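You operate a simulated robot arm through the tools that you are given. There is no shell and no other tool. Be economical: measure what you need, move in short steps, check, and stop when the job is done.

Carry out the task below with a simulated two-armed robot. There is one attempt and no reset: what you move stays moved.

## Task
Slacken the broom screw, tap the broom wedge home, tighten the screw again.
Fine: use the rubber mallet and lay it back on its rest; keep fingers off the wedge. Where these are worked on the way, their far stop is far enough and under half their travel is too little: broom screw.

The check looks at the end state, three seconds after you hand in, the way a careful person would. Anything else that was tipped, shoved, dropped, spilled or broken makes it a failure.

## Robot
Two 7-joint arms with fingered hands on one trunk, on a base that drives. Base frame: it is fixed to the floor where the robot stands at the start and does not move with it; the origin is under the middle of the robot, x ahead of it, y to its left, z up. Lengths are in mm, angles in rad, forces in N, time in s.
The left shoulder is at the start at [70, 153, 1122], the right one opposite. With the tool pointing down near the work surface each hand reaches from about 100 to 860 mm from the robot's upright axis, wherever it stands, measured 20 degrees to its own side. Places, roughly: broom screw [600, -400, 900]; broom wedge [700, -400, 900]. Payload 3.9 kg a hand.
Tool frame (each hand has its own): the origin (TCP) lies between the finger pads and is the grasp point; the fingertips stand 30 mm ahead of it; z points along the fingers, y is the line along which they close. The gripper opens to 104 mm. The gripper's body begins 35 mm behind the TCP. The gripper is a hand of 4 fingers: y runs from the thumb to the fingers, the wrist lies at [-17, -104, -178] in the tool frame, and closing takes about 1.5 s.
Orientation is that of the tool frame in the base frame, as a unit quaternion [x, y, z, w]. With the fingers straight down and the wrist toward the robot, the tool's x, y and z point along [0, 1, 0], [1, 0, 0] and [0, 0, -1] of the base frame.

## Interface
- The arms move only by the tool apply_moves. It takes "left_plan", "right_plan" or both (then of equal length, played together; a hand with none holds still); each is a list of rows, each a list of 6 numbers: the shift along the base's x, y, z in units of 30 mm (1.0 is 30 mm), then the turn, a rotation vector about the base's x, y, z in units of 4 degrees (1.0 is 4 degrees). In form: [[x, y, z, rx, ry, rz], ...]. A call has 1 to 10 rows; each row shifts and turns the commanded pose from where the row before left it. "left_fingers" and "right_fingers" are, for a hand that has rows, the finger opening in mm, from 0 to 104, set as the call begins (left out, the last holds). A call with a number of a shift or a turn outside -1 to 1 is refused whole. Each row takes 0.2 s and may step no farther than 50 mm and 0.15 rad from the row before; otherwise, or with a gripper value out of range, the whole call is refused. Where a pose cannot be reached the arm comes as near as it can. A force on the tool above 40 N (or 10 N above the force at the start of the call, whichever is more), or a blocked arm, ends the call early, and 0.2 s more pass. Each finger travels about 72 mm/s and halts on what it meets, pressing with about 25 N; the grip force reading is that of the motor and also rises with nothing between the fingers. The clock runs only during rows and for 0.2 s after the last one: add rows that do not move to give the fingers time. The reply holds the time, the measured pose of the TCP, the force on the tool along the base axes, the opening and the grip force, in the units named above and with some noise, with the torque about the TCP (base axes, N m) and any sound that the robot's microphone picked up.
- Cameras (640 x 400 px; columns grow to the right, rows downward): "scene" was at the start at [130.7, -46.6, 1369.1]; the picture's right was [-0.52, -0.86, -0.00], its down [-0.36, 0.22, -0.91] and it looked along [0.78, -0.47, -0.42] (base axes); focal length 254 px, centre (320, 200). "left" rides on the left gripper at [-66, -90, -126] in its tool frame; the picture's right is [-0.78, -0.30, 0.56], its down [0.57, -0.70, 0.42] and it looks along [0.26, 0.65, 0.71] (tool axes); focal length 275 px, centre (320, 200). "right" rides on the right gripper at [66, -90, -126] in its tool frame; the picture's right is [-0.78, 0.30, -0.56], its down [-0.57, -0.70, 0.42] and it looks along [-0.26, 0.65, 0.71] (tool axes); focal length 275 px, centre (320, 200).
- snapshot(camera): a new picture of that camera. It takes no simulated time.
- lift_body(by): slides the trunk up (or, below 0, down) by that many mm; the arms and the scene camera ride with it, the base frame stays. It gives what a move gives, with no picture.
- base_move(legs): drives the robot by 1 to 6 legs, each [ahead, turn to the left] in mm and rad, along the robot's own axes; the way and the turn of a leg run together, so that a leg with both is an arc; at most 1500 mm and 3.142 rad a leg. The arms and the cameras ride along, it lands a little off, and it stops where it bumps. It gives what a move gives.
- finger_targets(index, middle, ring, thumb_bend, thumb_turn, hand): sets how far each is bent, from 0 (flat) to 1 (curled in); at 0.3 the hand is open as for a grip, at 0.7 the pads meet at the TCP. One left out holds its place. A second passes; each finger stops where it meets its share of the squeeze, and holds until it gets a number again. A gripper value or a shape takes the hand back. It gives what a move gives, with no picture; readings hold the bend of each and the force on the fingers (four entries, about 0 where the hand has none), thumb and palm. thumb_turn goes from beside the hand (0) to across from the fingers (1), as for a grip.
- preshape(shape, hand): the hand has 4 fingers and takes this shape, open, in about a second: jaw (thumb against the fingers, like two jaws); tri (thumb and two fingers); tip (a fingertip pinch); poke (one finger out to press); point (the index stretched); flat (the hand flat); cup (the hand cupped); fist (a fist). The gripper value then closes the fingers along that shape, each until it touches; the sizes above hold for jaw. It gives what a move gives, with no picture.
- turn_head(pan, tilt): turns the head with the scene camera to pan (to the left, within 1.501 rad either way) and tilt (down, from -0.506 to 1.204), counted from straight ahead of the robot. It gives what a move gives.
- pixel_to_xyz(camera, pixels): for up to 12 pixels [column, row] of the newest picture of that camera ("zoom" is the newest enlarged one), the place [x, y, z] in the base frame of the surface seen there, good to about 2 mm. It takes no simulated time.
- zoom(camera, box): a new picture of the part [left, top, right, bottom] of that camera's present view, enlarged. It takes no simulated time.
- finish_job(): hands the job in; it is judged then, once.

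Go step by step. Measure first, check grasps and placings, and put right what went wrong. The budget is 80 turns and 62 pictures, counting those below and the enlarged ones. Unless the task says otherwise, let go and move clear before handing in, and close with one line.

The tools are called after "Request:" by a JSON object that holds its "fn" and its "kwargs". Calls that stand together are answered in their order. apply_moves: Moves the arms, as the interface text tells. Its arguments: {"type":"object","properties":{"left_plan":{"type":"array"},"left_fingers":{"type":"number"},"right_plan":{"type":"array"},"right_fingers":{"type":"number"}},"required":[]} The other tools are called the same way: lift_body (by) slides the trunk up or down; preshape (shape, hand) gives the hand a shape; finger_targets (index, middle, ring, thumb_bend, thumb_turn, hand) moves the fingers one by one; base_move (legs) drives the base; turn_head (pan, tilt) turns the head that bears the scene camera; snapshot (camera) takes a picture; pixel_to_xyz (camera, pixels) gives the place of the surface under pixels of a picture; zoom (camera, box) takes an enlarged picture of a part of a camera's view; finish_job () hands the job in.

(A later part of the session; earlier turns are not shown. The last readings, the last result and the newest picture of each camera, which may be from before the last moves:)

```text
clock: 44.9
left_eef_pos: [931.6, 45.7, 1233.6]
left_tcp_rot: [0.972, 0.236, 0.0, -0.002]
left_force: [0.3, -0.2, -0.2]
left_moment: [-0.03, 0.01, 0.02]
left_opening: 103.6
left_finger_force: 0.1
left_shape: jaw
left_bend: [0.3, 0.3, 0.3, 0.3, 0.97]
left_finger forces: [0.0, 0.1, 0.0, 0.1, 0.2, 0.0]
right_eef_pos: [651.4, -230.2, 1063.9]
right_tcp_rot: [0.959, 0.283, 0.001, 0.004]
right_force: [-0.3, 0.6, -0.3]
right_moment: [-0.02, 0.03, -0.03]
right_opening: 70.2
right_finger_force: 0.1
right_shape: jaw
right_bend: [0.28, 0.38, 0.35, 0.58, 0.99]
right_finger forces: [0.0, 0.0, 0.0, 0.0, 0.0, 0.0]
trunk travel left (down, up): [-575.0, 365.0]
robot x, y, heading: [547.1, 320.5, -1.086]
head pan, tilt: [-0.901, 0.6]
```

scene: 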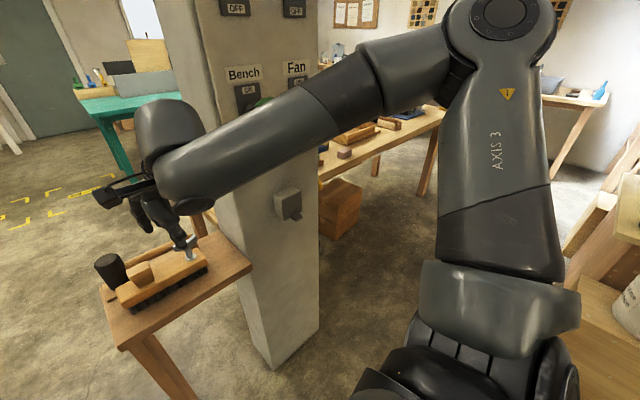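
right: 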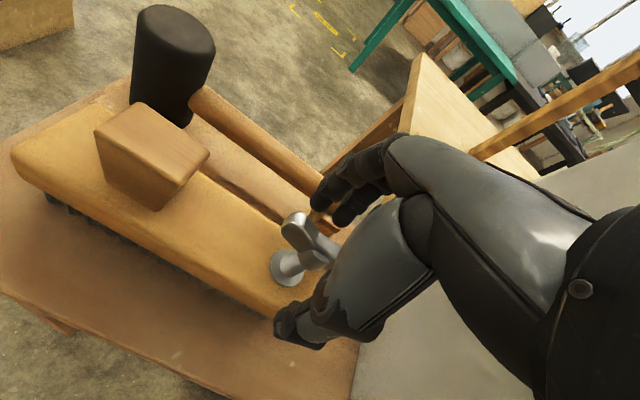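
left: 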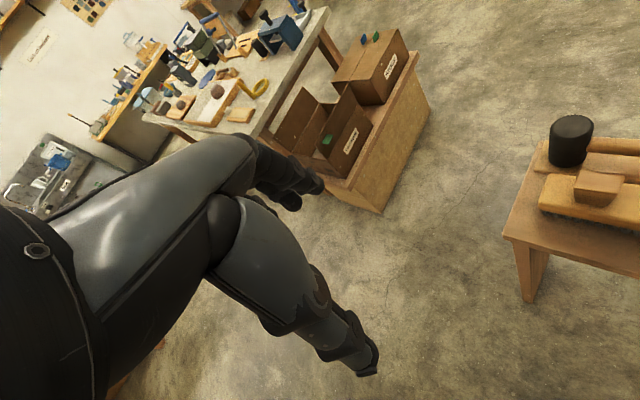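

Tool angle is now 32.9°, matching the wing. I'll move over the screw and lower partway.

Request:
{"fn": "apply_moves", "kwargs": {"right_plan": [[-0.39, -0.94, 0, 0, 0, 0], [-0.39, -0.94, 0, 0, 0, 0], [-0.39, -0.94, 0, 0, 0, 0], [-0.39, -0.94, 0, 0, 0, 0], [-0.39, -0.94, 0, 0, 0, 0], [-0.39, -0.94, 0, 0, 0, 0], [-0.39, -0.94, -0.5, 0, 0, 0], [0, 0, -0.7, 0, 0, 0], [0, 0, -0.7, 0, 0, 0], [0, 0, 0, 0, 0, 0]]}}

Request:
{"fn": "turn_head", "kwargs": {"pan": -0.35, "tilt": 0.6}}

Request:
{"fn": "snapshot", "kwargs": {"camera": "scene"}}

Request:
{"fn": "zoom", "kwargs": {"camera": "right", "box": [160, 180, 400, 340]}}

```text
clock: 47.1
left_eef_pos: [931.7, 46.2, 1233.9]
left_tcp_rot: [0.972, 0.236, 0.0, -0.002]
left_force: [0.1, 0.2, -0.5]
left_moment: [0.0, 0.01, 0.01]
left_opening: 103.8
left_finger_force: 0.2
left_shape: jaw
left_bend: [0.3, 0.3, 0.3, 0.3, 0.97]
left_finger forces: [0.1, 0.1, 0.0, 0.0, 0.1, 0.0]
right_eef_pos: [571.5, -429.1, 1006.3]
right_tcp_rot: [0.959, 0.283, 0.0, 0.005]
right_force: [0.0, -0.5, -0.7]
right_moment: [0.0, -0.02, 0.04]
right_opening: 70.0
right_finger_force: 0.0
right_shape: jaw
right_bend: [0.28, 0.38, 0.35, 0.58, 0.99]
right_finger forces: [0.0, 0.0, 0.0, 0.0, 0.0, 0.0]
trunk travel left (down, up): [-575.0, 365.0]
robot x, y, heading: [545.8, 320.6, -1.087]
head pan, tilt: [-0.901, 0.6]
```

```text
clock: 48.1
left_eef_pos: [931.6, 45.0, 1233.3]
left_tcp_rot: [0.971, 0.237, 0.0, -0.001]
left_force: [-0.9, 0.5, -0.4]
left_moment: [-0.01, 0.0, -0.04]
left_opening: 103.9
left_finger_force: 0.1
left_shape: jaw
left_bend: [0.3, 0.3, 0.3, 0.3, 0.97]
left_finger forces: [0.0, 0.1, 0.1, 0.0, 0.0, 0.1]
right_eef_pos: [571.7, -428.0, 1006.1]
right_tcp_rot: [0.959, 0.283, 0.001, 0.005]
right_force: [-0.7, 0.1, 0.1]
right_moment: [0.01, -0.02, -0.01]
right_opening: 70.0
right_finger_force: 0.1
right_shape: jaw
right_bend: [0.28, 0.38, 0.35, 0.58, 0.99]
right_finger forces: [0.0, 0.1, 0.0, 0.1, 0.0, 0.0]
trunk travel left (down, up): [-575.0, 365.0]
robot x, y, heading: [548.5, 322.5, -1.081]
head pan, tilt: [-0.351, 0.6]
```

```text
39 pictures are left
```

scene: 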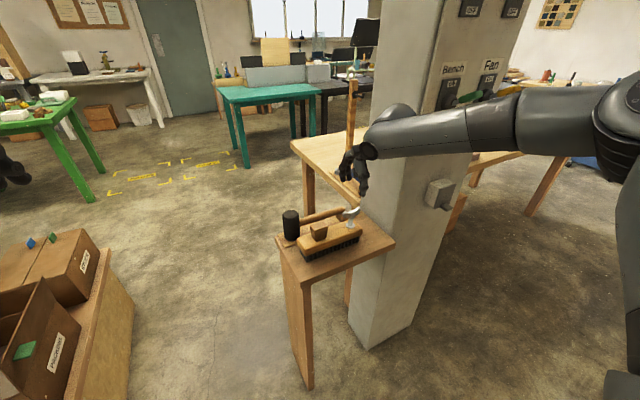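

```text
2.50 times, centred on (280, 260) of right
```

zoom: 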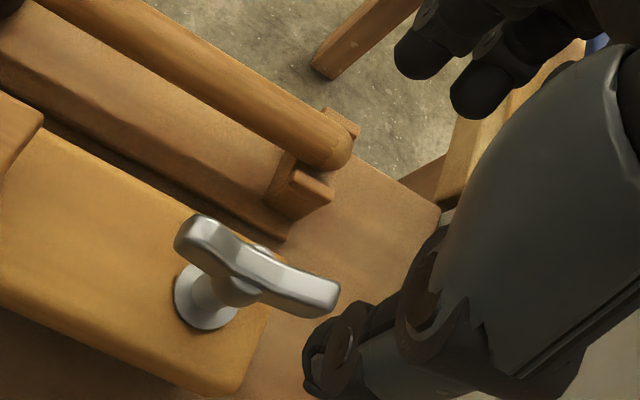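

Reached it. Now I'll descend to z≈895 with the fingers straddling the wing.

Request:
{"fn": "apply_moves", "kwargs": {"right_plan": [[-0.03, 0, -0.9, 0, 0, 0], [0, 0, -0.9, 0, 0, 0], [0, 0, -0.9, 0, 0, 0], [0, 0, -0.7, 0, 0, 0], [0, 0, -0.3, 0, 0, 0], [0, 0, 0, 0, 0, 0]]}}

Request:
{"fn": "zoom", "kwargs": {"camera": "right", "box": [200, 160, 440, 360]}}

Request:
{"fn": "snapshot", "kwargs": {"camera": "scene"}}

Request:
{"fn": "pixel_to_xyz", "kwargs": {"camera": "scene", "pixels": [[430, 140], [470, 130], [400, 120], [480, 97], [500, 93], [440, 110]]}}

```text
clock: 49.5
left_eef_pos: [931.4, 44.9, 1232.5]
left_tcp_rot: [0.972, 0.237, 0.0, -0.002]
left_force: [0.0, 0.1, 1.1]
left_moment: [0.02, -0.01, 0.01]
left_opening: 103.6
left_finger_force: 0.1
left_shape: jaw
left_bend: [0.3, 0.3, 0.3, 0.3, 0.97]
left_finger forces: [0.1, 0.0, 0.0, 0.0, 0.0, 0.1]
right_eef_pos: [557.6, -413.0, 905.0]
right_tcp_rot: [0.959, 0.283, 0.001, 0.005]
right_force: [0.0, 0.5, -0.4]
right_moment: [0.03, 0.02, -0.01]
right_opening: 70.2
right_finger_force: 0.1
right_shape: jaw
right_bend: [0.28, 0.38, 0.35, 0.58, 0.99]
right_finger forces: [0.0, 0.0, 0.0, 0.0, 0.0, 0.0]
right hand out of reach, approached as far as the arm can: row 3, 4, 5
trunk travel left (down, up): [-575.0, 365.0]
robot x, y, heading: [549.6, 320.2, -1.082]
head pan, tilt: [-0.351, 0.6]
```

```text
2.00 times, centred on (320, 260) of right
```

zoom: 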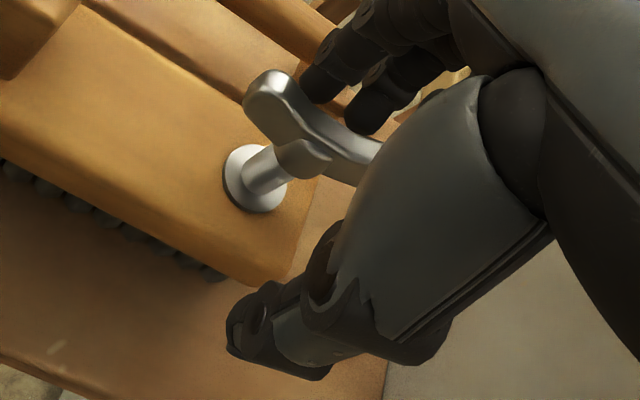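

```text
36 pictures are left
```

scene: 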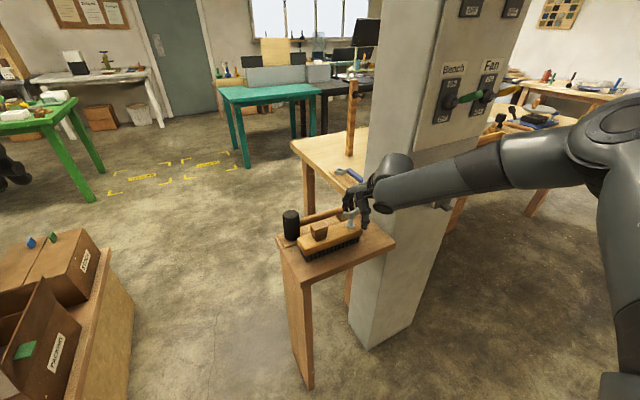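

```text
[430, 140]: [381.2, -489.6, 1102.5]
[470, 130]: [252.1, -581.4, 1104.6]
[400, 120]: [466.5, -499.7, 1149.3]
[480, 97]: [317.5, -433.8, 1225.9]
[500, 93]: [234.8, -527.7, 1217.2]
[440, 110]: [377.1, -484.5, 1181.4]
```

The arm stops short again at (558,-413,905). I'll look at the arm's posture before choosing a fix.

Request:
{"fn": "turn_head", "kwargs": {"pan": -1.0, "tilt": 0.45}}

Request:
{"fn": "snapshot", "kwargs": {"camera": "scene"}}

Request:
{"fn": "pixel_to_xyz", "kwargs": {"camera": "scene", "pixels": [[400, 100], [350, 120], [430, 200], [420, 280], [300, 150], [450, 330]]}}

```text
clock: 50.5
left_eef_pos: [931.5, 45.2, 1234.4]
left_tcp_rot: [0.972, 0.236, 0.0, -0.001]
left_force: [-0.6, -1.4, -0.5]
left_moment: [-0.01, -0.02, 0.01]
left_opening: 103.9
left_finger_force: 0.0
left_shape: jaw
left_bend: [0.3, 0.3, 0.3, 0.3, 0.97]
left_finger forces: [0.0, 0.0, 0.0, 0.1, 0.0, 0.1]
right_eef_pos: [556.9, -412.4, 906.1]
right_tcp_rot: [0.959, 0.283, 0.001, 0.005]
right_force: [-0.2, -0.1, 0.5]
right_moment: [0.0, 0.0, -0.02]
right_opening: 70.1
right_finger_force: 0.0
right_shape: jaw
right_bend: [0.28, 0.38, 0.35, 0.58, 0.99]
right_finger forces: [0.0, 0.0, 0.0, 0.0, 0.0, 0.0]
trunk travel left (down, up): [-575.0, 365.0]
robot x, y, heading: [546.5, 319.5, -1.081]
head pan, tilt: [-1.0, 0.45]
```

```text
35 pictures are left
```

scene: 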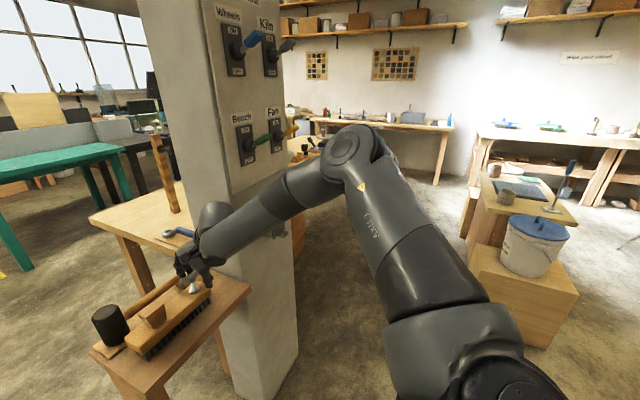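

```text
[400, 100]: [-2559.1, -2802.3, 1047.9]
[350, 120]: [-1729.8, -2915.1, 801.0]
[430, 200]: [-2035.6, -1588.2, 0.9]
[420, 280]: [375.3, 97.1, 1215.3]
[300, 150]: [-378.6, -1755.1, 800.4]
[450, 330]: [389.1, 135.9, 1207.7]
```

The posture looks ordinary, so this is probably a joint limit tied to yaw or height. I'll raise the hand 45 mm, then raise the trunk 120 mm and descend again, which makes the forearm steeper.

Request:
{"fn": "apply_moves", "kwargs": {"right_plan": [[0, 0, 1, 0, 0, 0], [0, 0, 0.6, 0, 0, 0]]}}

Request:
{"fn": "lift_body", "kwargs": {"by": 120}}

Request:
{"fn": "apply_moves", "kwargs": {"right_plan": [[0.4, -0.5, 0, 0, 0, 0], [0, 0, -1, 0, 0, 0], [0, 0, -1, 0, 0, 0], [0, 0, -1, 0, 0, 0], [0, 0, -1, 0, 0, 0], [0, 0, 0, 0, 0, 0]]}}

```text
clock: 51.1
left_eef_pos: [931.2, 45.4, 1234.4]
left_tcp_rot: [0.971, 0.237, -0.001, -0.001]
left_force: [-0.3, 0.3, -0.4]
left_moment: [0.0, 0.0, 0.01]
left_opening: 103.5
left_finger_force: 0.0
left_shape: jaw
left_bend: [0.3, 0.3, 0.3, 0.3, 0.97]
left_finger forces: [0.1, 0.0, 0.0, 0.2, 0.1, 0.0]
right_eef_pos: [557.7, -412.6, 952.2]
right_tcp_rot: [0.959, 0.283, 0.001, 0.004]
right_force: [-0.5, -0.1, 0.0]
right_moment: [-0.03, 0.0, -0.02]
right_opening: 69.9
right_finger_force: 0.1
right_shape: jaw
right_bend: [0.28, 0.38, 0.35, 0.58, 0.99]
right_finger forces: [0.0, 0.0, 0.0, 0.0, 0.1, 0.0]
trunk travel left (down, up): [-575.0, 365.0]
robot x, y, heading: [545.7, 318.2, -1.08]
head pan, tilt: [-1.0, 0.45]
```

```text
clock: 52.6
left_eef_pos: [932.2, 46.2, 1353.4]
left_tcp_rot: [0.971, 0.237, -0.001, -0.002]
left_force: [0.2, 1.0, -0.6]
left_moment: [0.02, 0.0, -0.03]
left_opening: 103.7
left_finger_force: 0.1
left_shape: jaw
left_bend: [0.3, 0.3, 0.3, 0.3, 0.97]
left_finger forces: [0.1, 0.1, 0.1, 0.0, 0.0, 0.0]
right_eef_pos: [558.4, -412.0, 1072.3]
right_tcp_rot: [0.959, 0.283, 0.001, 0.004]
right_force: [0.5, 0.5, 0.4]
right_moment: [-0.03, 0.0, -0.03]
right_opening: 70.3
right_finger_force: 0.0
right_shape: jaw
right_bend: [0.28, 0.38, 0.35, 0.58, 0.99]
right_finger forces: [0.0, 0.0, 0.1, 0.0, 0.0, 0.0]
trunk travel left (down, up): [-695.0, 245.0]
robot x, y, heading: [546.3, 323.2, -1.083]
head pan, tilt: [-1.0, 0.45]
```

```text
clock: 54.0
left_eef_pos: [931.5, 46.0, 1352.6]
left_tcp_rot: [0.972, 0.237, 0.0, -0.002]
left_force: [-0.6, -1.0, 0.1]
left_moment: [0.0, 0.0, 0.0]
left_opening: 103.6
left_finger_force: 0.0
left_shape: jaw
left_bend: [0.3, 0.3, 0.3, 0.3, 0.97]
left_finger forces: [0.1, 0.1, 0.0, 0.0, 0.0, 0.0]
right_eef_pos: [540.1, -390.3, 984.1]
right_tcp_rot: [0.959, 0.283, 0.0, 0.004]
right_force: [0.7, -0.1, -0.1]
right_moment: [-0.01, 0.02, 0.01]
right_opening: 70.2
right_finger_force: 0.0
right_shape: jaw
right_bend: [0.28, 0.38, 0.35, 0.58, 0.99]
right_finger forces: [0.0, 0.0, 0.0, 0.0, 0.0, 0.1]
right hand out of reach, approached as far as the arm can: row 2, 3, 4, 5
trunk travel left (down, up): [-695.0, 245.0]
robot x, y, heading: [547.2, 319.8, -1.086]
head pan, tilt: [-1.0, 0.45]
```

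Higher is worse, so the trunk needs to be lower to flatten the forearm. I'll raise the hand, then lower the trunk by 280 mm.

Request:
{"fn": "apply_moves", "kwargs": {"right_plan": [[0, 0, 1, 0, 0, 0], [0, 0, 1, 0, 0, 0], [0, 0, 1, 0, 0, 0], [0, 0, 1, 0, 0, 0], [0, 0, 1, 0, 0, 0], [0, 0, 1, 0, 0, 0], [0, 0, 1, 0, 0, 0], [0, 0, 1, 0, 0, 0], [0, 0, 1, 0, 0, 0], [0, 0, 0.8, 0, 0, 0]]}}

Request:
{"fn": "lift_body", "kwargs": {"by": -280}}

Request:
{"fn": "apply_moves", "kwargs": {"right_plan": [[0.5, -0.6, 0, 0, 0, 0], [0.48, -0.6, 0, 0, 0, 0], [0, 0, 0, 0, 0, 0]]}}

```text
clock: 56.2
left_eef_pos: [932.1, 47.0, 1353.6]
left_tcp_rot: [0.972, 0.237, -0.002, -0.001]
left_force: [-0.1, -0.3, 0.5]
left_moment: [0.0, -0.01, 0.01]
left_opening: 103.7
left_finger_force: 0.0
left_shape: jaw
left_bend: [0.3, 0.3, 0.3, 0.3, 0.97]
left_finger forces: [0.1, 0.1, 0.0, 0.0, 0.1, 0.0]
right_eef_pos: [541.7, -389.1, 1277.1]
right_tcp_rot: [0.959, 0.284, 0.0, 0.004]
right_force: [0.7, 0.5, -0.3]
right_moment: [0.0, 0.0, 0.0]
right_opening: 70.2
right_finger_force: 0.0
right_shape: jaw
right_bend: [0.28, 0.38, 0.35, 0.58, 0.99]
right_finger forces: [0.0, 0.0, 0.0, 0.0, 0.0, 0.1]
trunk travel left (down, up): [-695.0, 245.0]
robot x, y, heading: [544.5, 320.6, -1.081]
head pan, tilt: [-1.0, 0.45]
```

```text
clock: 59.1
left_eef_pos: [932.0, 45.1, 1073.8]
left_tcp_rot: [0.972, 0.237, 0.0, -0.002]
left_force: [0.2, 0.5, 0.0]
left_moment: [0.04, 0.01, -0.02]
left_opening: 103.5
left_finger_force: 0.0
left_shape: jaw
left_bend: [0.3, 0.3, 0.3, 0.3, 0.97]
left_finger forces: [0.0, 0.0, 0.0, 0.1, 0.0, 0.0]
right_eef_pos: [541.4, -390.0, 996.5]
right_tcp_rot: [0.959, 0.284, 0.002, 0.004]
right_force: [0.5, -0.1, -0.8]
right_moment: [0.01, 0.02, -0.01]
right_opening: 70.1
right_finger_force: 0.1
right_shape: jaw
right_bend: [0.28, 0.38, 0.35, 0.58, 0.99]
right_finger forces: [0.0, 0.0, 0.0, 0.0, 0.0, 0.0]
trunk travel left (down, up): [-415.0, 525.0]
robot x, y, heading: [544.6, 322.9, -1.086]
head pan, tilt: [-1.0, 0.45]
```

```text
clock: 59.9
left_eef_pos: [930.6, 47.0, 1074.1]
left_tcp_rot: [0.972, 0.237, -0.001, -0.002]
left_force: [-0.7, 0.2, 0.0]
left_moment: [-0.04, 0.03, -0.03]
left_opening: 103.7
left_finger_force: 0.0
left_shape: jaw
left_bend: [0.3, 0.3, 0.3, 0.3, 0.97]
left_finger forces: [0.0, 0.0, 0.0, 0.0, 0.1, 0.0]
right_eef_pos: [570.3, -426.1, 996.5]
right_tcp_rot: [0.959, 0.283, 0.002, 0.004]
right_force: [-0.1, -0.2, -0.2]
right_moment: [-0.02, 0.0, 0.0]
right_opening: 69.9
right_finger_force: 0.0
right_shape: jaw
right_bend: [0.28, 0.38, 0.35, 0.58, 0.99]
right_finger forces: [0.1, 0.0, 0.0, 0.1, 0.1, 0.0]
trunk travel left (down, up): [-415.0, 525.0]
robot x, y, heading: [546.9, 318.2, -1.083]
head pan, tilt: [-1.0, 0.45]
```

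Good, that reaches (570,-426,996). Now I'll descend 102 mm to straddle the wing.

Request:
{"fn": "apply_moves", "kwargs": {"right_plan": [[0, -0.03, -0.9, 0, 0, 0], [0, 0, -0.9, 0, 0, 0], [0, 0, -0.9, 0, 0, 0], [0, 0, -0.7, 0, 0, 0], [0, 0, 0, 0, 0, 0]]}}

Request:
{"fn": "zoom", "kwargs": {"camera": "right", "box": [200, 160, 440, 360]}}

```text
clock: 61.1
left_eef_pos: [931.5, 45.9, 1073.0]
left_tcp_rot: [0.971, 0.237, 0.0, -0.002]
left_force: [-0.5, 1.3, -0.3]
left_moment: [-0.01, 0.01, 0.01]
left_opening: 103.7
left_finger_force: 0.1
left_shape: jaw
left_bend: [0.3, 0.3, 0.3, 0.3, 0.97]
left_finger forces: [0.0, 0.1, 0.1, 0.0, 0.0, 0.0]
right_eef_pos: [571.7, -426.6, 892.3]
right_tcp_rot: [0.959, 0.283, 0.002, 0.004]
right_force: [-0.8, 0.2, 0.7]
right_moment: [0.02, 0.01, 0.02]
right_opening: 70.1
right_finger_force: 0.1
right_shape: jaw
right_bend: [0.28, 0.38, 0.35, 0.58, 0.99]
right_finger forces: [0.0, 0.1, 0.0, 0.0, 0.0, 0.0]
trunk travel left (down, up): [-415.0, 525.0]
robot x, y, heading: [551.6, 320.3, -1.084]
head pan, tilt: [-1.0, 0.45]
```

```text
2.00 times, centred on (320, 260) of right
```

zoom: 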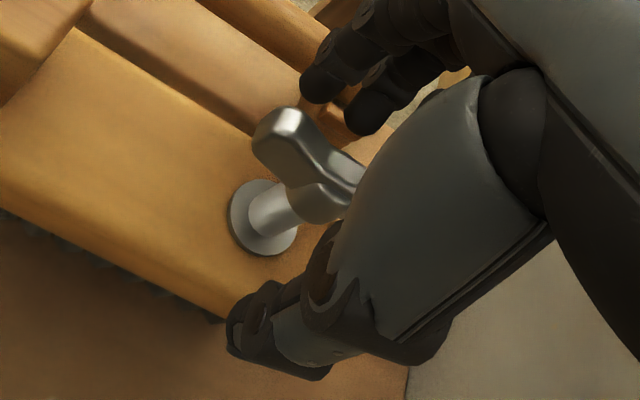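

The wing sits between the thumb and fingers. I'll close on it.

Request:
{"fn": "apply_moves", "kwargs": {"right_plan": [[0, 0, 0, 0, 0, 0], [0, 0, 0, 0, 0, 0], [0, 0, 0, 0, 0, 0], [0, 0, 0, 0, 0, 0], [0, 0, 0, 0, 0, 0], [0, 0, 0, 0, 0, 0], [0, 0, 0, 0, 0, 0]], "right_fingers": 0}}

Request:
{"fn": "zoom", "kwargs": {"camera": "right", "box": [200, 160, 440, 360]}}

```text
clock: 62.7
left_eef_pos: [932.4, 45.4, 1072.1]
left_tcp_rot: [0.971, 0.237, -0.002, -0.001]
left_force: [0.7, 0.6, 0.0]
left_moment: [-0.02, 0.0, 0.02]
left_opening: 103.7
left_finger_force: 0.1
left_shape: jaw
left_bend: [0.3, 0.3, 0.3, 0.3, 0.97]
left_finger forces: [0.1, 0.0, 0.1, 0.1, 0.1, 0.0]
right_eef_pos: [572.4, -426.2, 893.4]
right_tcp_rot: [0.959, 0.284, 0.001, 0.003]
right_force: [2.4, 4.2, -3.3]
right_moment: [0.12, -0.04, 0.14]
right_opening: 6.5
right_finger_force: 24.9
right_shape: jaw
right_bend: [0.71, 0.69, 0.71, 0.73, 1.0]
right_finger forces: [11.8, 5.8, 3.0, 0.0, 23.0, 0.1]
trunk travel left (down, up): [-415.0, 525.0]
robot x, y, heading: [548.7, 318.5, -1.083]
head pan, tilt: [-1.0, 0.45]
```

```text
2.00 times, centred on (320, 260) of right
```

zoom: 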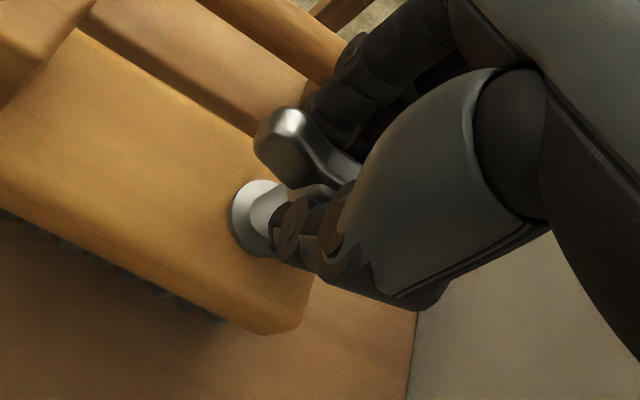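

The wing is gripped (opening 6.5, 25 N). Now I'll turn counter-clockwise.

Request:
{"fn": "apply_moves", "kwargs": {"right_plan": [[0, 0, 0, 0, 0, 1], [0, 0, 0, 0, 0, 1], [0, 0, 0, 0, 0, 1], [0, 0, 0, 0, 0, 1], [0, 0, 0, 0, 0, 1], [0, 0, 0, 0, 0, 1], [0, 0, 0, 0, 0, 1], [0, 0, 0, 0, 0, 1], [0, 0, 0, 0, 0, 1], [0, 0, 0, 0, 0, 1]]}}

Request:
{"fn": "zoom", "kwargs": {"camera": "right", "box": [160, 140, 480, 340]}}

```text
clock: 65.0
left_eef_pos: [935.0, 40.2, 1071.7]
left_tcp_rot: [0.971, 0.238, -0.001, -0.004]
left_force: [-0.1, 0.0, 0.5]
left_moment: [-0.01, -0.01, -0.01]
left_opening: 103.5
left_finger_force: 0.1
left_shape: jaw
left_bend: [0.3, 0.3, 0.3, 0.3, 0.97]
left_finger forces: [0.0, 0.0, 0.0, 0.1, 0.0, 0.0]
right_eef_pos: [567.3, -423.0, 892.5]
right_tcp_rot: [0.806, 0.592, -0.001, 0.009]
right_force: [8.8, -23.6, -15.8]
right_moment: [-0.43, -0.11, -0.16]
right_opening: 5.8
right_finger_force: 25.2
right_shape: jaw
right_bend: [0.71, 0.67, 0.67, 0.75, 1.0]
right_finger forces: [19.0, 14.1, 5.0, 0.1, 14.8, 0.0]
right hand out of reach, approached as far as the arm can: row 8, 9, 10
trunk travel left (down, up): [-415.0, 525.0]
robot x, y, heading: [548.3, 316.6, -1.08]
head pan, tilt: [-1.0, 0.45]
stopped in row 10 (right hand): the force on the tool passed its limit at 42 N (the readings are from after the stop); the commanded pose is now the measured one
```

```text
2.00 times, centred on (320, 240) of right
```

zoom: 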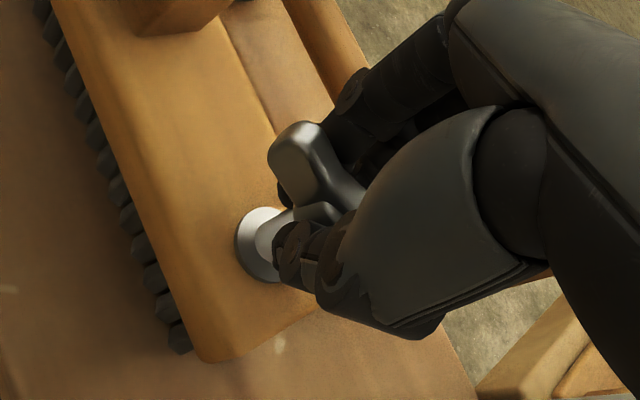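

The hand turned 40° to its yaw limit and the wing followed. I'll release, rise and check the wing's angle.

Request:
{"fn": "apply_moves", "kwargs": {"right_plan": [[0, 0, 0, 0, 0, 0], [0, 0, 0, 0, 0, 0], [0, 0, 0, 0, 0, 0], [0, 0, 0, 0, 0, 0], [0, 0, 0.5, 0, 0, 0], [0, 0, 1, 0, 0, 0], [0, 0, 1, 0, 0, 0], [0, 0, 0, 0, 0, 0]], "right_fingers": 75}}

Request:
{"fn": "preshape", "kwargs": {"hand": "right", "shape": "poke"}}

Request:
{"fn": "snapshot", "kwargs": {"camera": "right"}}

Request:
{"fn": "turn_head", "kwargs": {"pan": -0.35, "tilt": 0.6}}

Request:
{"fn": "zoom", "kwargs": {"camera": "scene", "box": [250, 120, 450, 260]}}

```text
clock: 66.8
left_eef_pos: [930.6, 45.0, 1072.2]
left_tcp_rot: [0.971, 0.237, 0.0, -0.002]
left_force: [0.2, 1.0, -0.1]
left_moment: [0.01, 0.0, -0.02]
left_opening: 104.0
left_finger_force: 0.0
left_shape: jaw
left_bend: [0.3, 0.3, 0.3, 0.3, 0.97]
left_finger forces: [0.0, 0.1, 0.0, 0.0, 0.0, 0.0]
right_eef_pos: [563.6, -415.5, 973.1]
right_tcp_rot: [0.806, 0.592, 0.0, 0.012]
right_force: [-0.2, -0.3, 0.2]
right_moment: [-0.02, 0.01, -0.03]
right_opening: 74.8
right_finger_force: 0.0
right_shape: jaw
right_bend: [0.27, 0.36, 0.33, 0.55, 0.99]
right_finger forces: [0.0, 0.0, 0.0, 0.0, 0.0, 0.0]
trunk travel left (down, up): [-415.0, 525.0]
robot x, y, heading: [544.7, 317.9, -1.079]
head pan, tilt: [-1.0, 0.45]
```

```text
clock: 67.7
left_eef_pos: [931.3, 44.5, 1073.5]
left_tcp_rot: [0.972, 0.237, -0.001, -0.003]
left_force: [-1.3, 0.4, -0.1]
left_moment: [0.01, 0.0, 0.01]
left_opening: 103.7
left_finger_force: 0.0
left_shape: jaw
left_bend: [0.3, 0.3, 0.3, 0.3, 0.97]
left_finger forces: [0.0, 0.0, 0.0, 0.0, 0.0, 0.0]
right_eef_pos: [564.4, -416.0, 973.7]
right_tcp_rot: [0.806, 0.592, 0.0, 0.012]
right_force: [-0.1, 0.9, 0.5]
right_moment: [0.0, 0.02, -0.02]
right_opening: 0.2
right_finger_force: 0.1
right_shape: poke
right_bend: [0.7, 0.7, 0.99, 1.0, 1.0]
right_finger forces: [0.0, 0.1, 0.0, 0.0, 0.1, 0.1]
trunk travel left (down, up): [-415.0, 525.0]
robot x, y, heading: [548.6, 322.2, -1.078]
head pan, tilt: [-1.0, 0.45]
```

```text
31 pictures are left
```

right: 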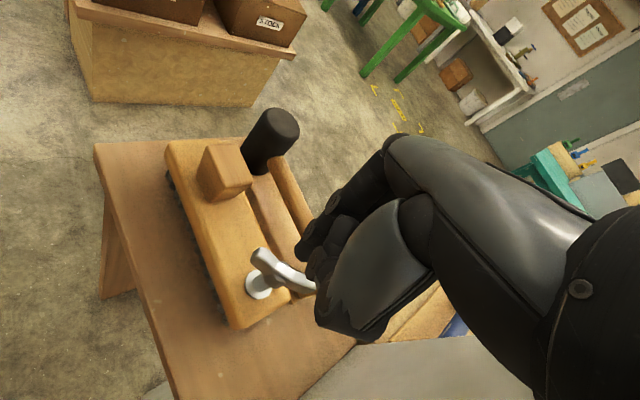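

```text
clock: 68.8
left_eef_pos: [932.5, 45.2, 1073.9]
left_tcp_rot: [0.971, 0.237, -0.001, -0.002]
left_force: [0.4, -0.1, -1.1]
left_moment: [0.04, -0.01, -0.01]
left_opening: 103.9
left_finger_force: 0.0
left_shape: jaw
left_bend: [0.3, 0.3, 0.3, 0.3, 0.97]
left_finger forces: [0.0, 0.0, 0.0, 0.0, 0.1, 0.1]
right_eef_pos: [563.3, -415.1, 972.8]
right_tcp_rot: [0.806, 0.592, 0.0, 0.012]
right_force: [-0.3, 0.7, -0.3]
right_moment: [-0.01, 0.0, -0.01]
right_opening: 0.0
right_finger_force: 0.0
right_shape: poke
right_bend: [0.7, 0.7, 0.99, 1.0, 1.0]
right_finger forces: [0.0, 0.0, 0.0, 0.1, 0.0, 0.1]
trunk travel left (down, up): [-415.0, 525.0]
robot x, y, heading: [544.9, 321.3, -1.082]
head pan, tilt: [-0.351, 0.6]
```

```text
2.86 times, centred on (350, 190) of scene
```

zoom: 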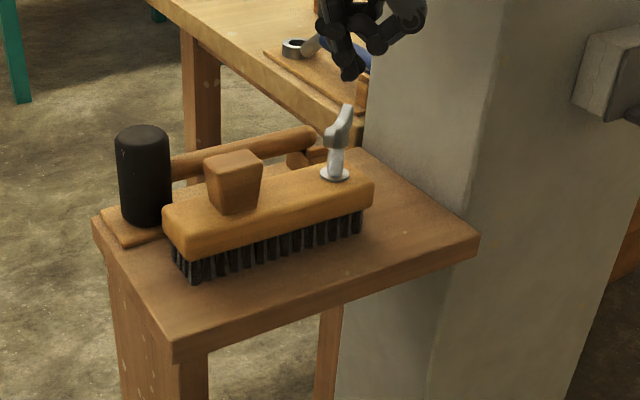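

Poke shape has two fingers down (px 350,72). I'll curl the middle finger so only the index remains, and measure the wing and fingertip.

Request:
{"fn": "finger_targets", "kwargs": {"hand": "right", "middle": 1, "index": 0.7}}

Request:
{"fn": "zoom", "kwargs": {"camera": "scene", "box": [330, 100, 400, 190]}}

Request:
{"fn": "pixel_to_xyz", "kwargs": {"camera": "right", "pixels": [[260, 253], [308, 288], [285, 272], [252, 275], [265, 262]]}}

```text
clock: 69.8
left_eef_pos: [932.5, 44.0, 1073.7]
left_tcp_rot: [0.971, 0.237, 0.0, -0.002]
left_force: [0.0, 0.9, 0.2]
left_moment: [0.01, 0.02, -0.02]
left_opening: 103.6
left_finger_force: 0.0
left_shape: jaw
left_bend: [0.3, 0.3, 0.3, 0.3, 0.97]
left_finger forces: [0.0, 0.0, 0.0, 0.0, 0.0, 0.0]
right_eef_pos: [563.0, -416.3, 972.7]
right_tcp_rot: [0.806, 0.592, 0.0, 0.012]
right_force: [0.6, -0.3, -0.1]
right_moment: [-0.01, 0.01, 0.02]
right_opening: 30.6
right_finger_force: 0.1
right_shape: fingers
right_bend: [0.7, 1.0, 0.99, 1.0, 1.0]
right_finger forces: [0.0, 0.1, 0.0, 0.1, 0.2, 0.1]
trunk travel left (down, up): [-415.0, 525.0]
robot x, y, heading: [546.8, 318.6, -1.085]
head pan, tilt: [-0.351, 0.6]
```

```text
4.44 times, centred on (365, 145) of scene
```

zoom: 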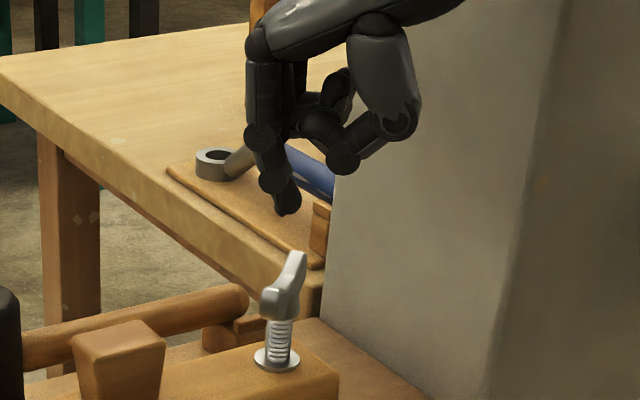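

```text
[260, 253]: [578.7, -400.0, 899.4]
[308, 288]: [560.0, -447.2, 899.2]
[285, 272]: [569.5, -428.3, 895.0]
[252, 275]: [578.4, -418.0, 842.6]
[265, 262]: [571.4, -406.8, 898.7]
```

Request:
{"fn": "pixel_to_xyz", "kwargs": {"camera": "zoom", "pixels": [[287, 208], [275, 195], [280, 185], [340, 165], [260, 140], [283, 290], [330, 125]]}}

```text
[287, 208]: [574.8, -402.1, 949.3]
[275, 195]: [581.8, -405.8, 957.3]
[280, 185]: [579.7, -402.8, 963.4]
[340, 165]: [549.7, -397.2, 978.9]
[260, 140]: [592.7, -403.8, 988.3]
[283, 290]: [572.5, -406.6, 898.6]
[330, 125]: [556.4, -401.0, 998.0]
```

The wing is at about 68°, so it turned ~36°. I'll tuck the thumb aside, yaw the hand back to a comfortable angle, then re-measure the index tip.

Request:
{"fn": "finger_targets", "kwargs": {"hand": "right", "thumb_turn": 0, "thumb_bend": 0.3}}

Request:
{"fn": "apply_moves", "kwargs": {"right_plan": [[0, 0, 0, 0, 0, -1], [0, 0, 0, 0, 0, -1], [0, 0, 0, 0, 0, -1], [0, 0, 0, 0, 0, -1], [0, 0, 0, 0, 0, -1], [0, 0, 0, 0, 0, -1], [0, 0, 0, 0, 0, -1], [0, 0, 0, 0, 0, -1], [0, 0, 0, 0, 0, 0]]}}

Request:
{"fn": "zoom", "kwargs": {"camera": "scene", "box": [330, 100, 400, 190]}}

```text
clock: 70.8
left_eef_pos: [933.0, 44.3, 1072.7]
left_tcp_rot: [0.971, 0.237, 0.0, -0.002]
left_force: [-0.4, -0.7, 0.6]
left_moment: [-0.03, 0.03, -0.01]
left_opening: 103.5
left_finger_force: 0.0
left_shape: jaw
left_bend: [0.3, 0.3, 0.3, 0.3, 0.97]
left_finger forces: [0.0, 0.1, 0.0, 0.0, 0.0, 0.0]
right_eef_pos: [564.1, -415.7, 972.6]
right_tcp_rot: [0.806, 0.592, 0.0, 0.012]
right_force: [0.2, 0.4, -0.6]
right_moment: [-0.01, 0.01, 0.01]
right_opening: 121.2
right_finger_force: 0.0
right_shape: fingers
right_bend: [0.7, 1.0, 0.99, 0.3, 0.0]
right_finger forces: [0.0, 0.0, 0.0, 0.0, 0.2, 0.1]
trunk travel left (down, up): [-415.0, 525.0]
robot x, y, heading: [547.0, 320.6, -1.074]
head pan, tilt: [-0.351, 0.6]
```

```text
clock: 72.8
left_eef_pos: [930.6, 45.7, 1072.1]
left_tcp_rot: [0.972, 0.237, -0.001, -0.001]
left_force: [-0.4, 0.5, 0.9]
left_moment: [-0.02, -0.03, 0.0]
left_opening: 103.7
left_finger_force: 0.0
left_shape: jaw
left_bend: [0.3, 0.3, 0.3, 0.3, 0.97]
left_finger forces: [0.0, 0.1, 0.0, 0.0, 0.0, 0.0]
right_eef_pos: [563.1, -417.5, 973.3]
right_tcp_rot: [0.938, 0.346, -0.004, 0.011]
right_force: [0.7, -0.7, -0.8]
right_moment: [-0.01, 0.0, -0.01]
right_opening: 121.6
right_finger_force: 0.0
right_shape: fingers
right_bend: [0.7, 1.0, 0.99, 0.3, 0.0]
right_finger forces: [0.0, 0.0, 0.1, 0.1, 0.0, 0.0]
trunk travel left (down, up): [-415.0, 525.0]
robot x, y, heading: [548.4, 318.5, -1.082]
head pan, tilt: [-0.351, 0.6]
```

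```text
4.44 times, centred on (365, 145) of scene
```

zoom: 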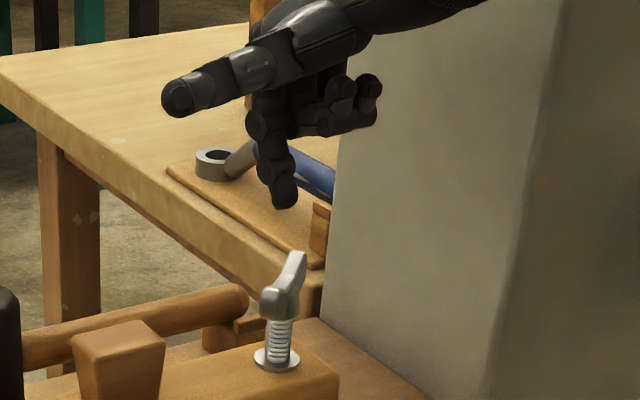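

Request:
{"fn": "pixel_to_xyz", "kwargs": {"camera": "zoom", "pixels": [[285, 203], [275, 190], [283, 180], [180, 97], [265, 130], [290, 130], [358, 125], [290, 258]]}}

```text
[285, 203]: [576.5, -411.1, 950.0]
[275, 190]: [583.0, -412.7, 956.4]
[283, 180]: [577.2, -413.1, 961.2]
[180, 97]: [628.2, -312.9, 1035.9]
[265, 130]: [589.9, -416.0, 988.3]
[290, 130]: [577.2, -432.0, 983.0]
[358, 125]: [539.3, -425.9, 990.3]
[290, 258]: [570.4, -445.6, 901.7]
```

The index tip centre is about (577,-419) at 30 mm below the TCP, with the thumb well clear. I'll set the index down on the +x side of the wing's near end.

Request:
{"fn": "apply_moves", "kwargs": {"right_plan": [[0.46, 0.13, 0, 0, 0, 0], [0, 0, -0.7, 0, 0, 0], [0, 0, -0.7, 0, 0, 0], [0, 0, -0.57, 0, 0, 0], [0, 0, 0, 0, 0, 0]]}}

Request:
{"fn": "zoom", "kwargs": {"camera": "scene", "box": [330, 120, 400, 190]}}

Request:
{"fn": "pixel_to_xyz", "kwargs": {"camera": "zoom", "pixels": [[320, 200], [300, 220], [270, 230], [260, 250]]}}

```text
clock: 74.0
left_eef_pos: [932.7, 45.7, 1072.4]
left_tcp_rot: [0.971, 0.237, 0.0, -0.001]
left_force: [-0.7, 0.7, 0.3]
left_moment: [-0.02, -0.02, -0.01]
left_opening: 103.4
left_finger_force: 0.1
left_shape: jaw
left_bend: [0.3, 0.3, 0.3, 0.3, 0.97]
left_finger forces: [0.0, 0.0, 0.1, 0.0, 0.1, 0.0]
right_eef_pos: [576.9, -412.8, 915.6]
right_tcp_rot: [0.938, 0.347, -0.002, 0.011]
right_force: [0.6, -0.3, -0.2]
right_moment: [0.0, -0.01, -0.03]
right_opening: 121.6
right_finger_force: 0.3
right_shape: fingers
right_bend: [0.69, 1.0, 0.99, 0.3, 0.0]
right_finger forces: [1.0, 0.0, 0.0, 0.0, 0.1, 0.1]
trunk travel left (down, up): [-415.0, 525.0]
robot x, y, heading: [551.5, 318.2, -1.082]
head pan, tilt: [-0.351, 0.6]
```

```text
5.71 times, centred on (365, 155) of scene
```

zoom: 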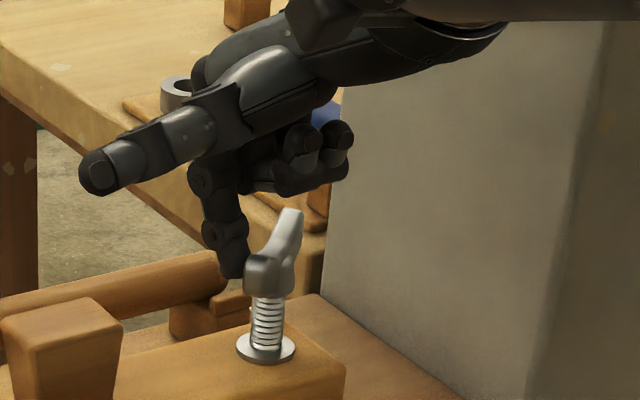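

```text
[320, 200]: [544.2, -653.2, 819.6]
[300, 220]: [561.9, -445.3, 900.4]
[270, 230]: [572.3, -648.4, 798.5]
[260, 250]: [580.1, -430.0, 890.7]
```

The index rests against the wing's side (1 N). I'll sweep it counter-clockwise around the screw axis.

Request:
{"fn": "apply_moves", "kwargs": {"right_plan": [[-0.17, 0.2, 0, 0, 0, 0], [-0.23, 0.133, 0, 0, 0, 0], [-0.263, 0.047, 0, 0, 0, 0], [-0.263, -0.047, 0, 0, 0, 0], [-0.23, -0.133, 0, 0, 0, 0], [-0.17, -0.2, 0, 0, 0, 0], [0, 0, 0, 0, 0, 0]]}}

Request:
{"fn": "zoom", "kwargs": {"camera": "scene", "box": [330, 120, 400, 190]}}

```text
clock: 75.6
left_eef_pos: [930.7, 45.5, 1074.0]
left_tcp_rot: [0.971, 0.237, -0.002, -0.002]
left_force: [1.5, 0.3, 0.0]
left_moment: [0.04, 0.0, 0.0]
left_opening: 103.6
left_finger_force: 0.1
left_shape: jaw
left_bend: [0.3, 0.3, 0.3, 0.3, 0.97]
left_finger forces: [0.0, 0.0, 0.0, 0.0, 0.1, 0.0]
right_eef_pos: [538.7, -413.0, 913.5]
right_tcp_rot: [0.938, 0.347, -0.003, 0.011]
right_force: [-0.2, 3.1, 1.2]
right_moment: [0.02, -0.02, 0.04]
right_opening: 120.2
right_finger_force: 1.3
right_shape: fingers
right_bend: [0.7, 1.0, 0.99, 0.3, 0.0]
right_finger forces: [3.5, 0.0, 0.0, 0.0, 0.0, 0.0]
trunk travel left (down, up): [-415.0, 525.0]
robot x, y, heading: [546.2, 318.0, -1.079]
head pan, tilt: [-0.351, 0.6]
```

```text
5.71 times, centred on (365, 155) of scene
```

zoom: 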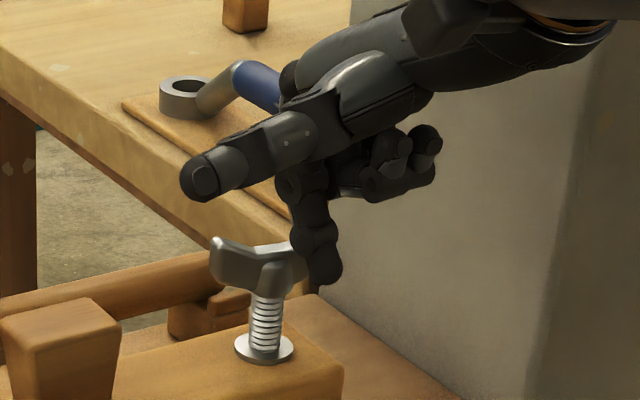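

The wing has followed to about 180°, with only 3 N of resistance. I'll keep sweeping until the far stop.

Request:
{"fn": "apply_moves", "kwargs": {"right_plan": [[-0.09, -0.25, 0, 0, 0, 0], [0, -0.267, 0, 0, 0, 0], [0.09, -0.25, 0, 0, 0, 0], [0.17, -0.2, 0, 0, 0, 0], [0.23, -0.133, 0, 0, 0, 0], [0.263, -0.047, 0, 0, 0, 0], [0, 0, 0, 0, 0, 0]]}}

Request:
{"fn": "zoom", "kwargs": {"camera": "scene", "box": [330, 120, 400, 190]}}

```text
clock: 77.2
left_eef_pos: [931.0, 47.3, 1074.6]
left_tcp_rot: [0.971, 0.237, 0.0, -0.001]
left_force: [0.0, -0.7, -1.4]
left_moment: [-0.04, -0.01, 0.01]
left_opening: 103.7
left_finger_force: 0.1
left_shape: jaw
left_bend: [0.3, 0.3, 0.3, 0.3, 0.97]
left_finger forces: [0.1, 0.0, 0.0, 0.0, 0.1, 0.1]
right_eef_pos: [557.2, -447.4, 914.3]
right_tcp_rot: [0.938, 0.347, -0.003, 0.011]
right_force: [-6.4, 6.6, 2.6]
right_moment: [0.1, 0.08, 0.05]
right_opening: 107.8
right_finger_force: 4.6
right_shape: fingers
right_bend: [0.72, 1.0, 0.99, 0.3, 0.0]
right_finger forces: [10.5, 0.0, 0.0, 0.1, 0.1, 0.1]
trunk travel left (down, up): [-415.0, 525.0]
robot x, y, heading: [549.2, 319.2, -1.085]
head pan, tilt: [-0.351, 0.6]
```

```text
5.71 times, centred on (365, 155) of scene
```

zoom: 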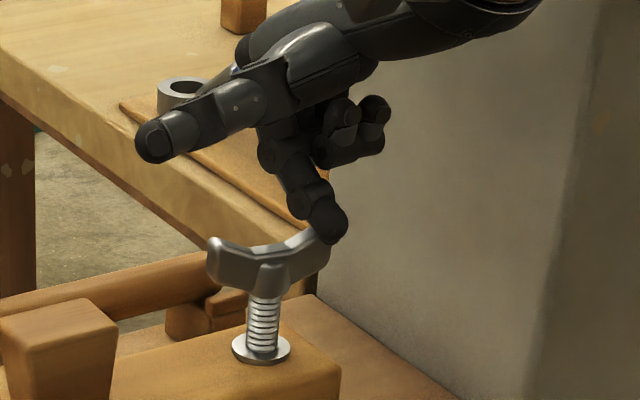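

The finger is deflecting (10 N) and the wing has hardly moved, so the screw may be at its stop. I'll measure the wing.

Request:
{"fn": "pixel_to_xyz", "kwargs": {"camera": "zoom", "pixels": [[215, 250], [318, 262], [272, 265], [240, 262], [305, 240], [260, 350]]}}

Request:
{"fn": "zoom", "kwargs": {"camera": "right", "box": [160, 140, 480, 340]}}

```text
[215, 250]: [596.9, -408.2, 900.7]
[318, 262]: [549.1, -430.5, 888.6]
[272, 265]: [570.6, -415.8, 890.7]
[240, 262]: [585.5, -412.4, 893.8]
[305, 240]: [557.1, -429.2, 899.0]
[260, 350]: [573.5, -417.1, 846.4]
```

```text
2.00 times, centred on (320, 240) of right
```

zoom: 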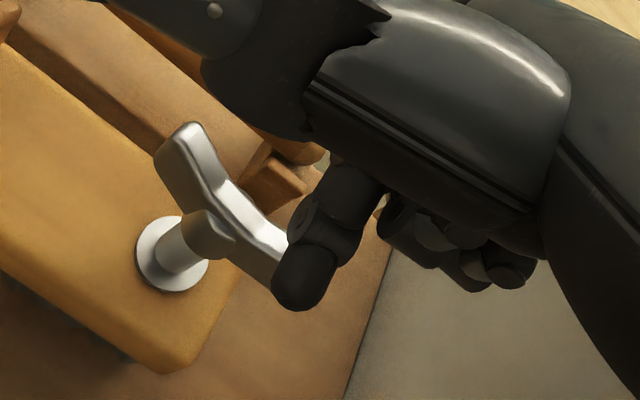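

The wing is at about 205°, so it turned ~172°, and the finger has reached its end face. I'll re-place the finger on the other end and push again to see whether this is the stop.

Request:
{"fn": "apply_moves", "kwargs": {"right_plan": [[-0.3, -0.1, 0.2, 0, 0, 0], [0, 0, 1, 0, 0, 0], [0, 0, 0.4, 0, 0, 0], [0.6, 0.4, 0, 0, 0, 0], [0.5, 0.23, 0, 0, 0, 0], [0, 0, -0.8, 0, 0, 0], [0, 0, -0.8, 0, 0, 0], [0, 0, 0, 0, 0, 0]]}}

Request:
{"fn": "zoom", "kwargs": {"camera": "scene", "box": [330, 120, 400, 190]}}

```text
clock: 79.0
left_eef_pos: [932.6, 45.0, 1072.4]
left_tcp_rot: [0.971, 0.237, -0.001, -0.002]
left_force: [-0.2, -0.2, 0.4]
left_moment: [0.0, 0.03, 0.02]
left_opening: 103.7
left_finger_force: 0.1
left_shape: jaw
left_bend: [0.3, 0.3, 0.3, 0.3, 0.97]
left_finger forces: [0.0, 0.0, 0.0, 0.1, 0.0, 0.0]
right_eef_pos: [584.5, -433.3, 914.0]
right_tcp_rot: [0.938, 0.347, -0.003, 0.011]
right_force: [0.8, 0.6, 0.4]
right_moment: [0.05, -0.03, -0.03]
right_opening: 121.3
right_finger_force: 0.0
right_shape: fingers
right_bend: [0.7, 1.0, 0.99, 0.3, 0.0]
right_finger forces: [0.2, 0.1, 0.0, 0.0, 0.0, 0.0]
trunk travel left (down, up): [-415.0, 525.0]
robot x, y, heading: [542.5, 321.0, -1.081]
head pan, tilt: [-0.351, 0.6]
```

```text
5.71 times, centred on (365, 155) of scene
```

zoom: 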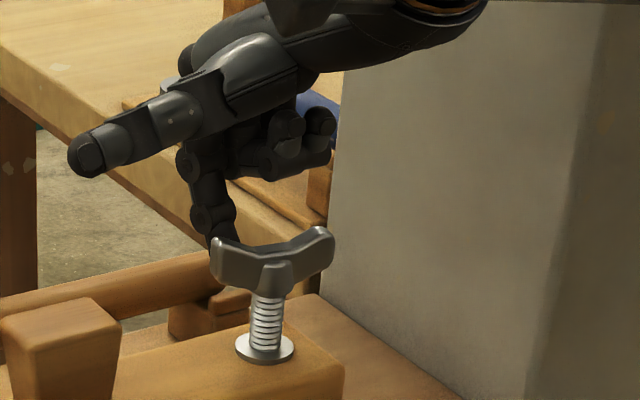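

The finger is behind the near wing end. I'll push counter-clockwise and watch the force.

Request:
{"fn": "apply_moves", "kwargs": {"right_plan": [[-0.1, 0.2, 0, 0, 0, 0], [-0.1, 0.22, 0, 0, 0, 0], [-0.08, 0.22, 0, 0, 0, 0], [-0.1, 0.2, 0, 0, 0, 0], [0, 0, 0, 0, 0, 0]]}}

Request:
{"fn": "zoom", "kwargs": {"camera": "scene", "box": [330, 120, 400, 190]}}

```text
clock: 80.2
left_eef_pos: [932.2, 42.9, 1073.3]
left_tcp_rot: [0.972, 0.237, -0.001, -0.002]
left_force: [-0.4, 0.0, 0.5]
left_moment: [0.0, 0.01, 0.0]
left_opening: 103.9
left_finger_force: 0.1
left_shape: jaw
left_bend: [0.3, 0.3, 0.3, 0.3, 0.97]
left_finger forces: [0.0, 0.0, 0.0, 0.0, 0.0, 0.1]
right_eef_pos: [569.9, -410.2, 913.5]
right_tcp_rot: [0.938, 0.346, -0.002, 0.013]
right_force: [-2.0, -24.3, 10.8]
right_moment: [-0.74, -0.12, -0.58]
right_opening: 128.5
right_finger_force: 10.8
right_shape: fingers
right_bend: [0.54, 1.0, 0.99, 0.3, 0.0]
right_finger forces: [21.2, 0.1, 0.1, 0.0, 0.1, 0.0]
trunk travel left (down, up): [-415.0, 525.0]
robot x, y, heading: [544.9, 319.0, -1.084]
head pan, tilt: [-0.351, 0.6]
```

```text
5.71 times, centred on (365, 155) of scene
```

zoom: 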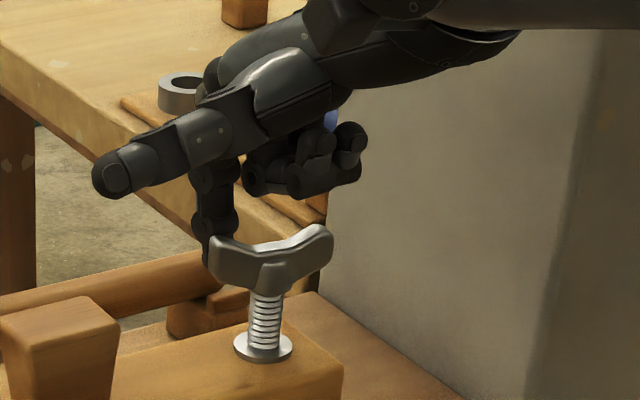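

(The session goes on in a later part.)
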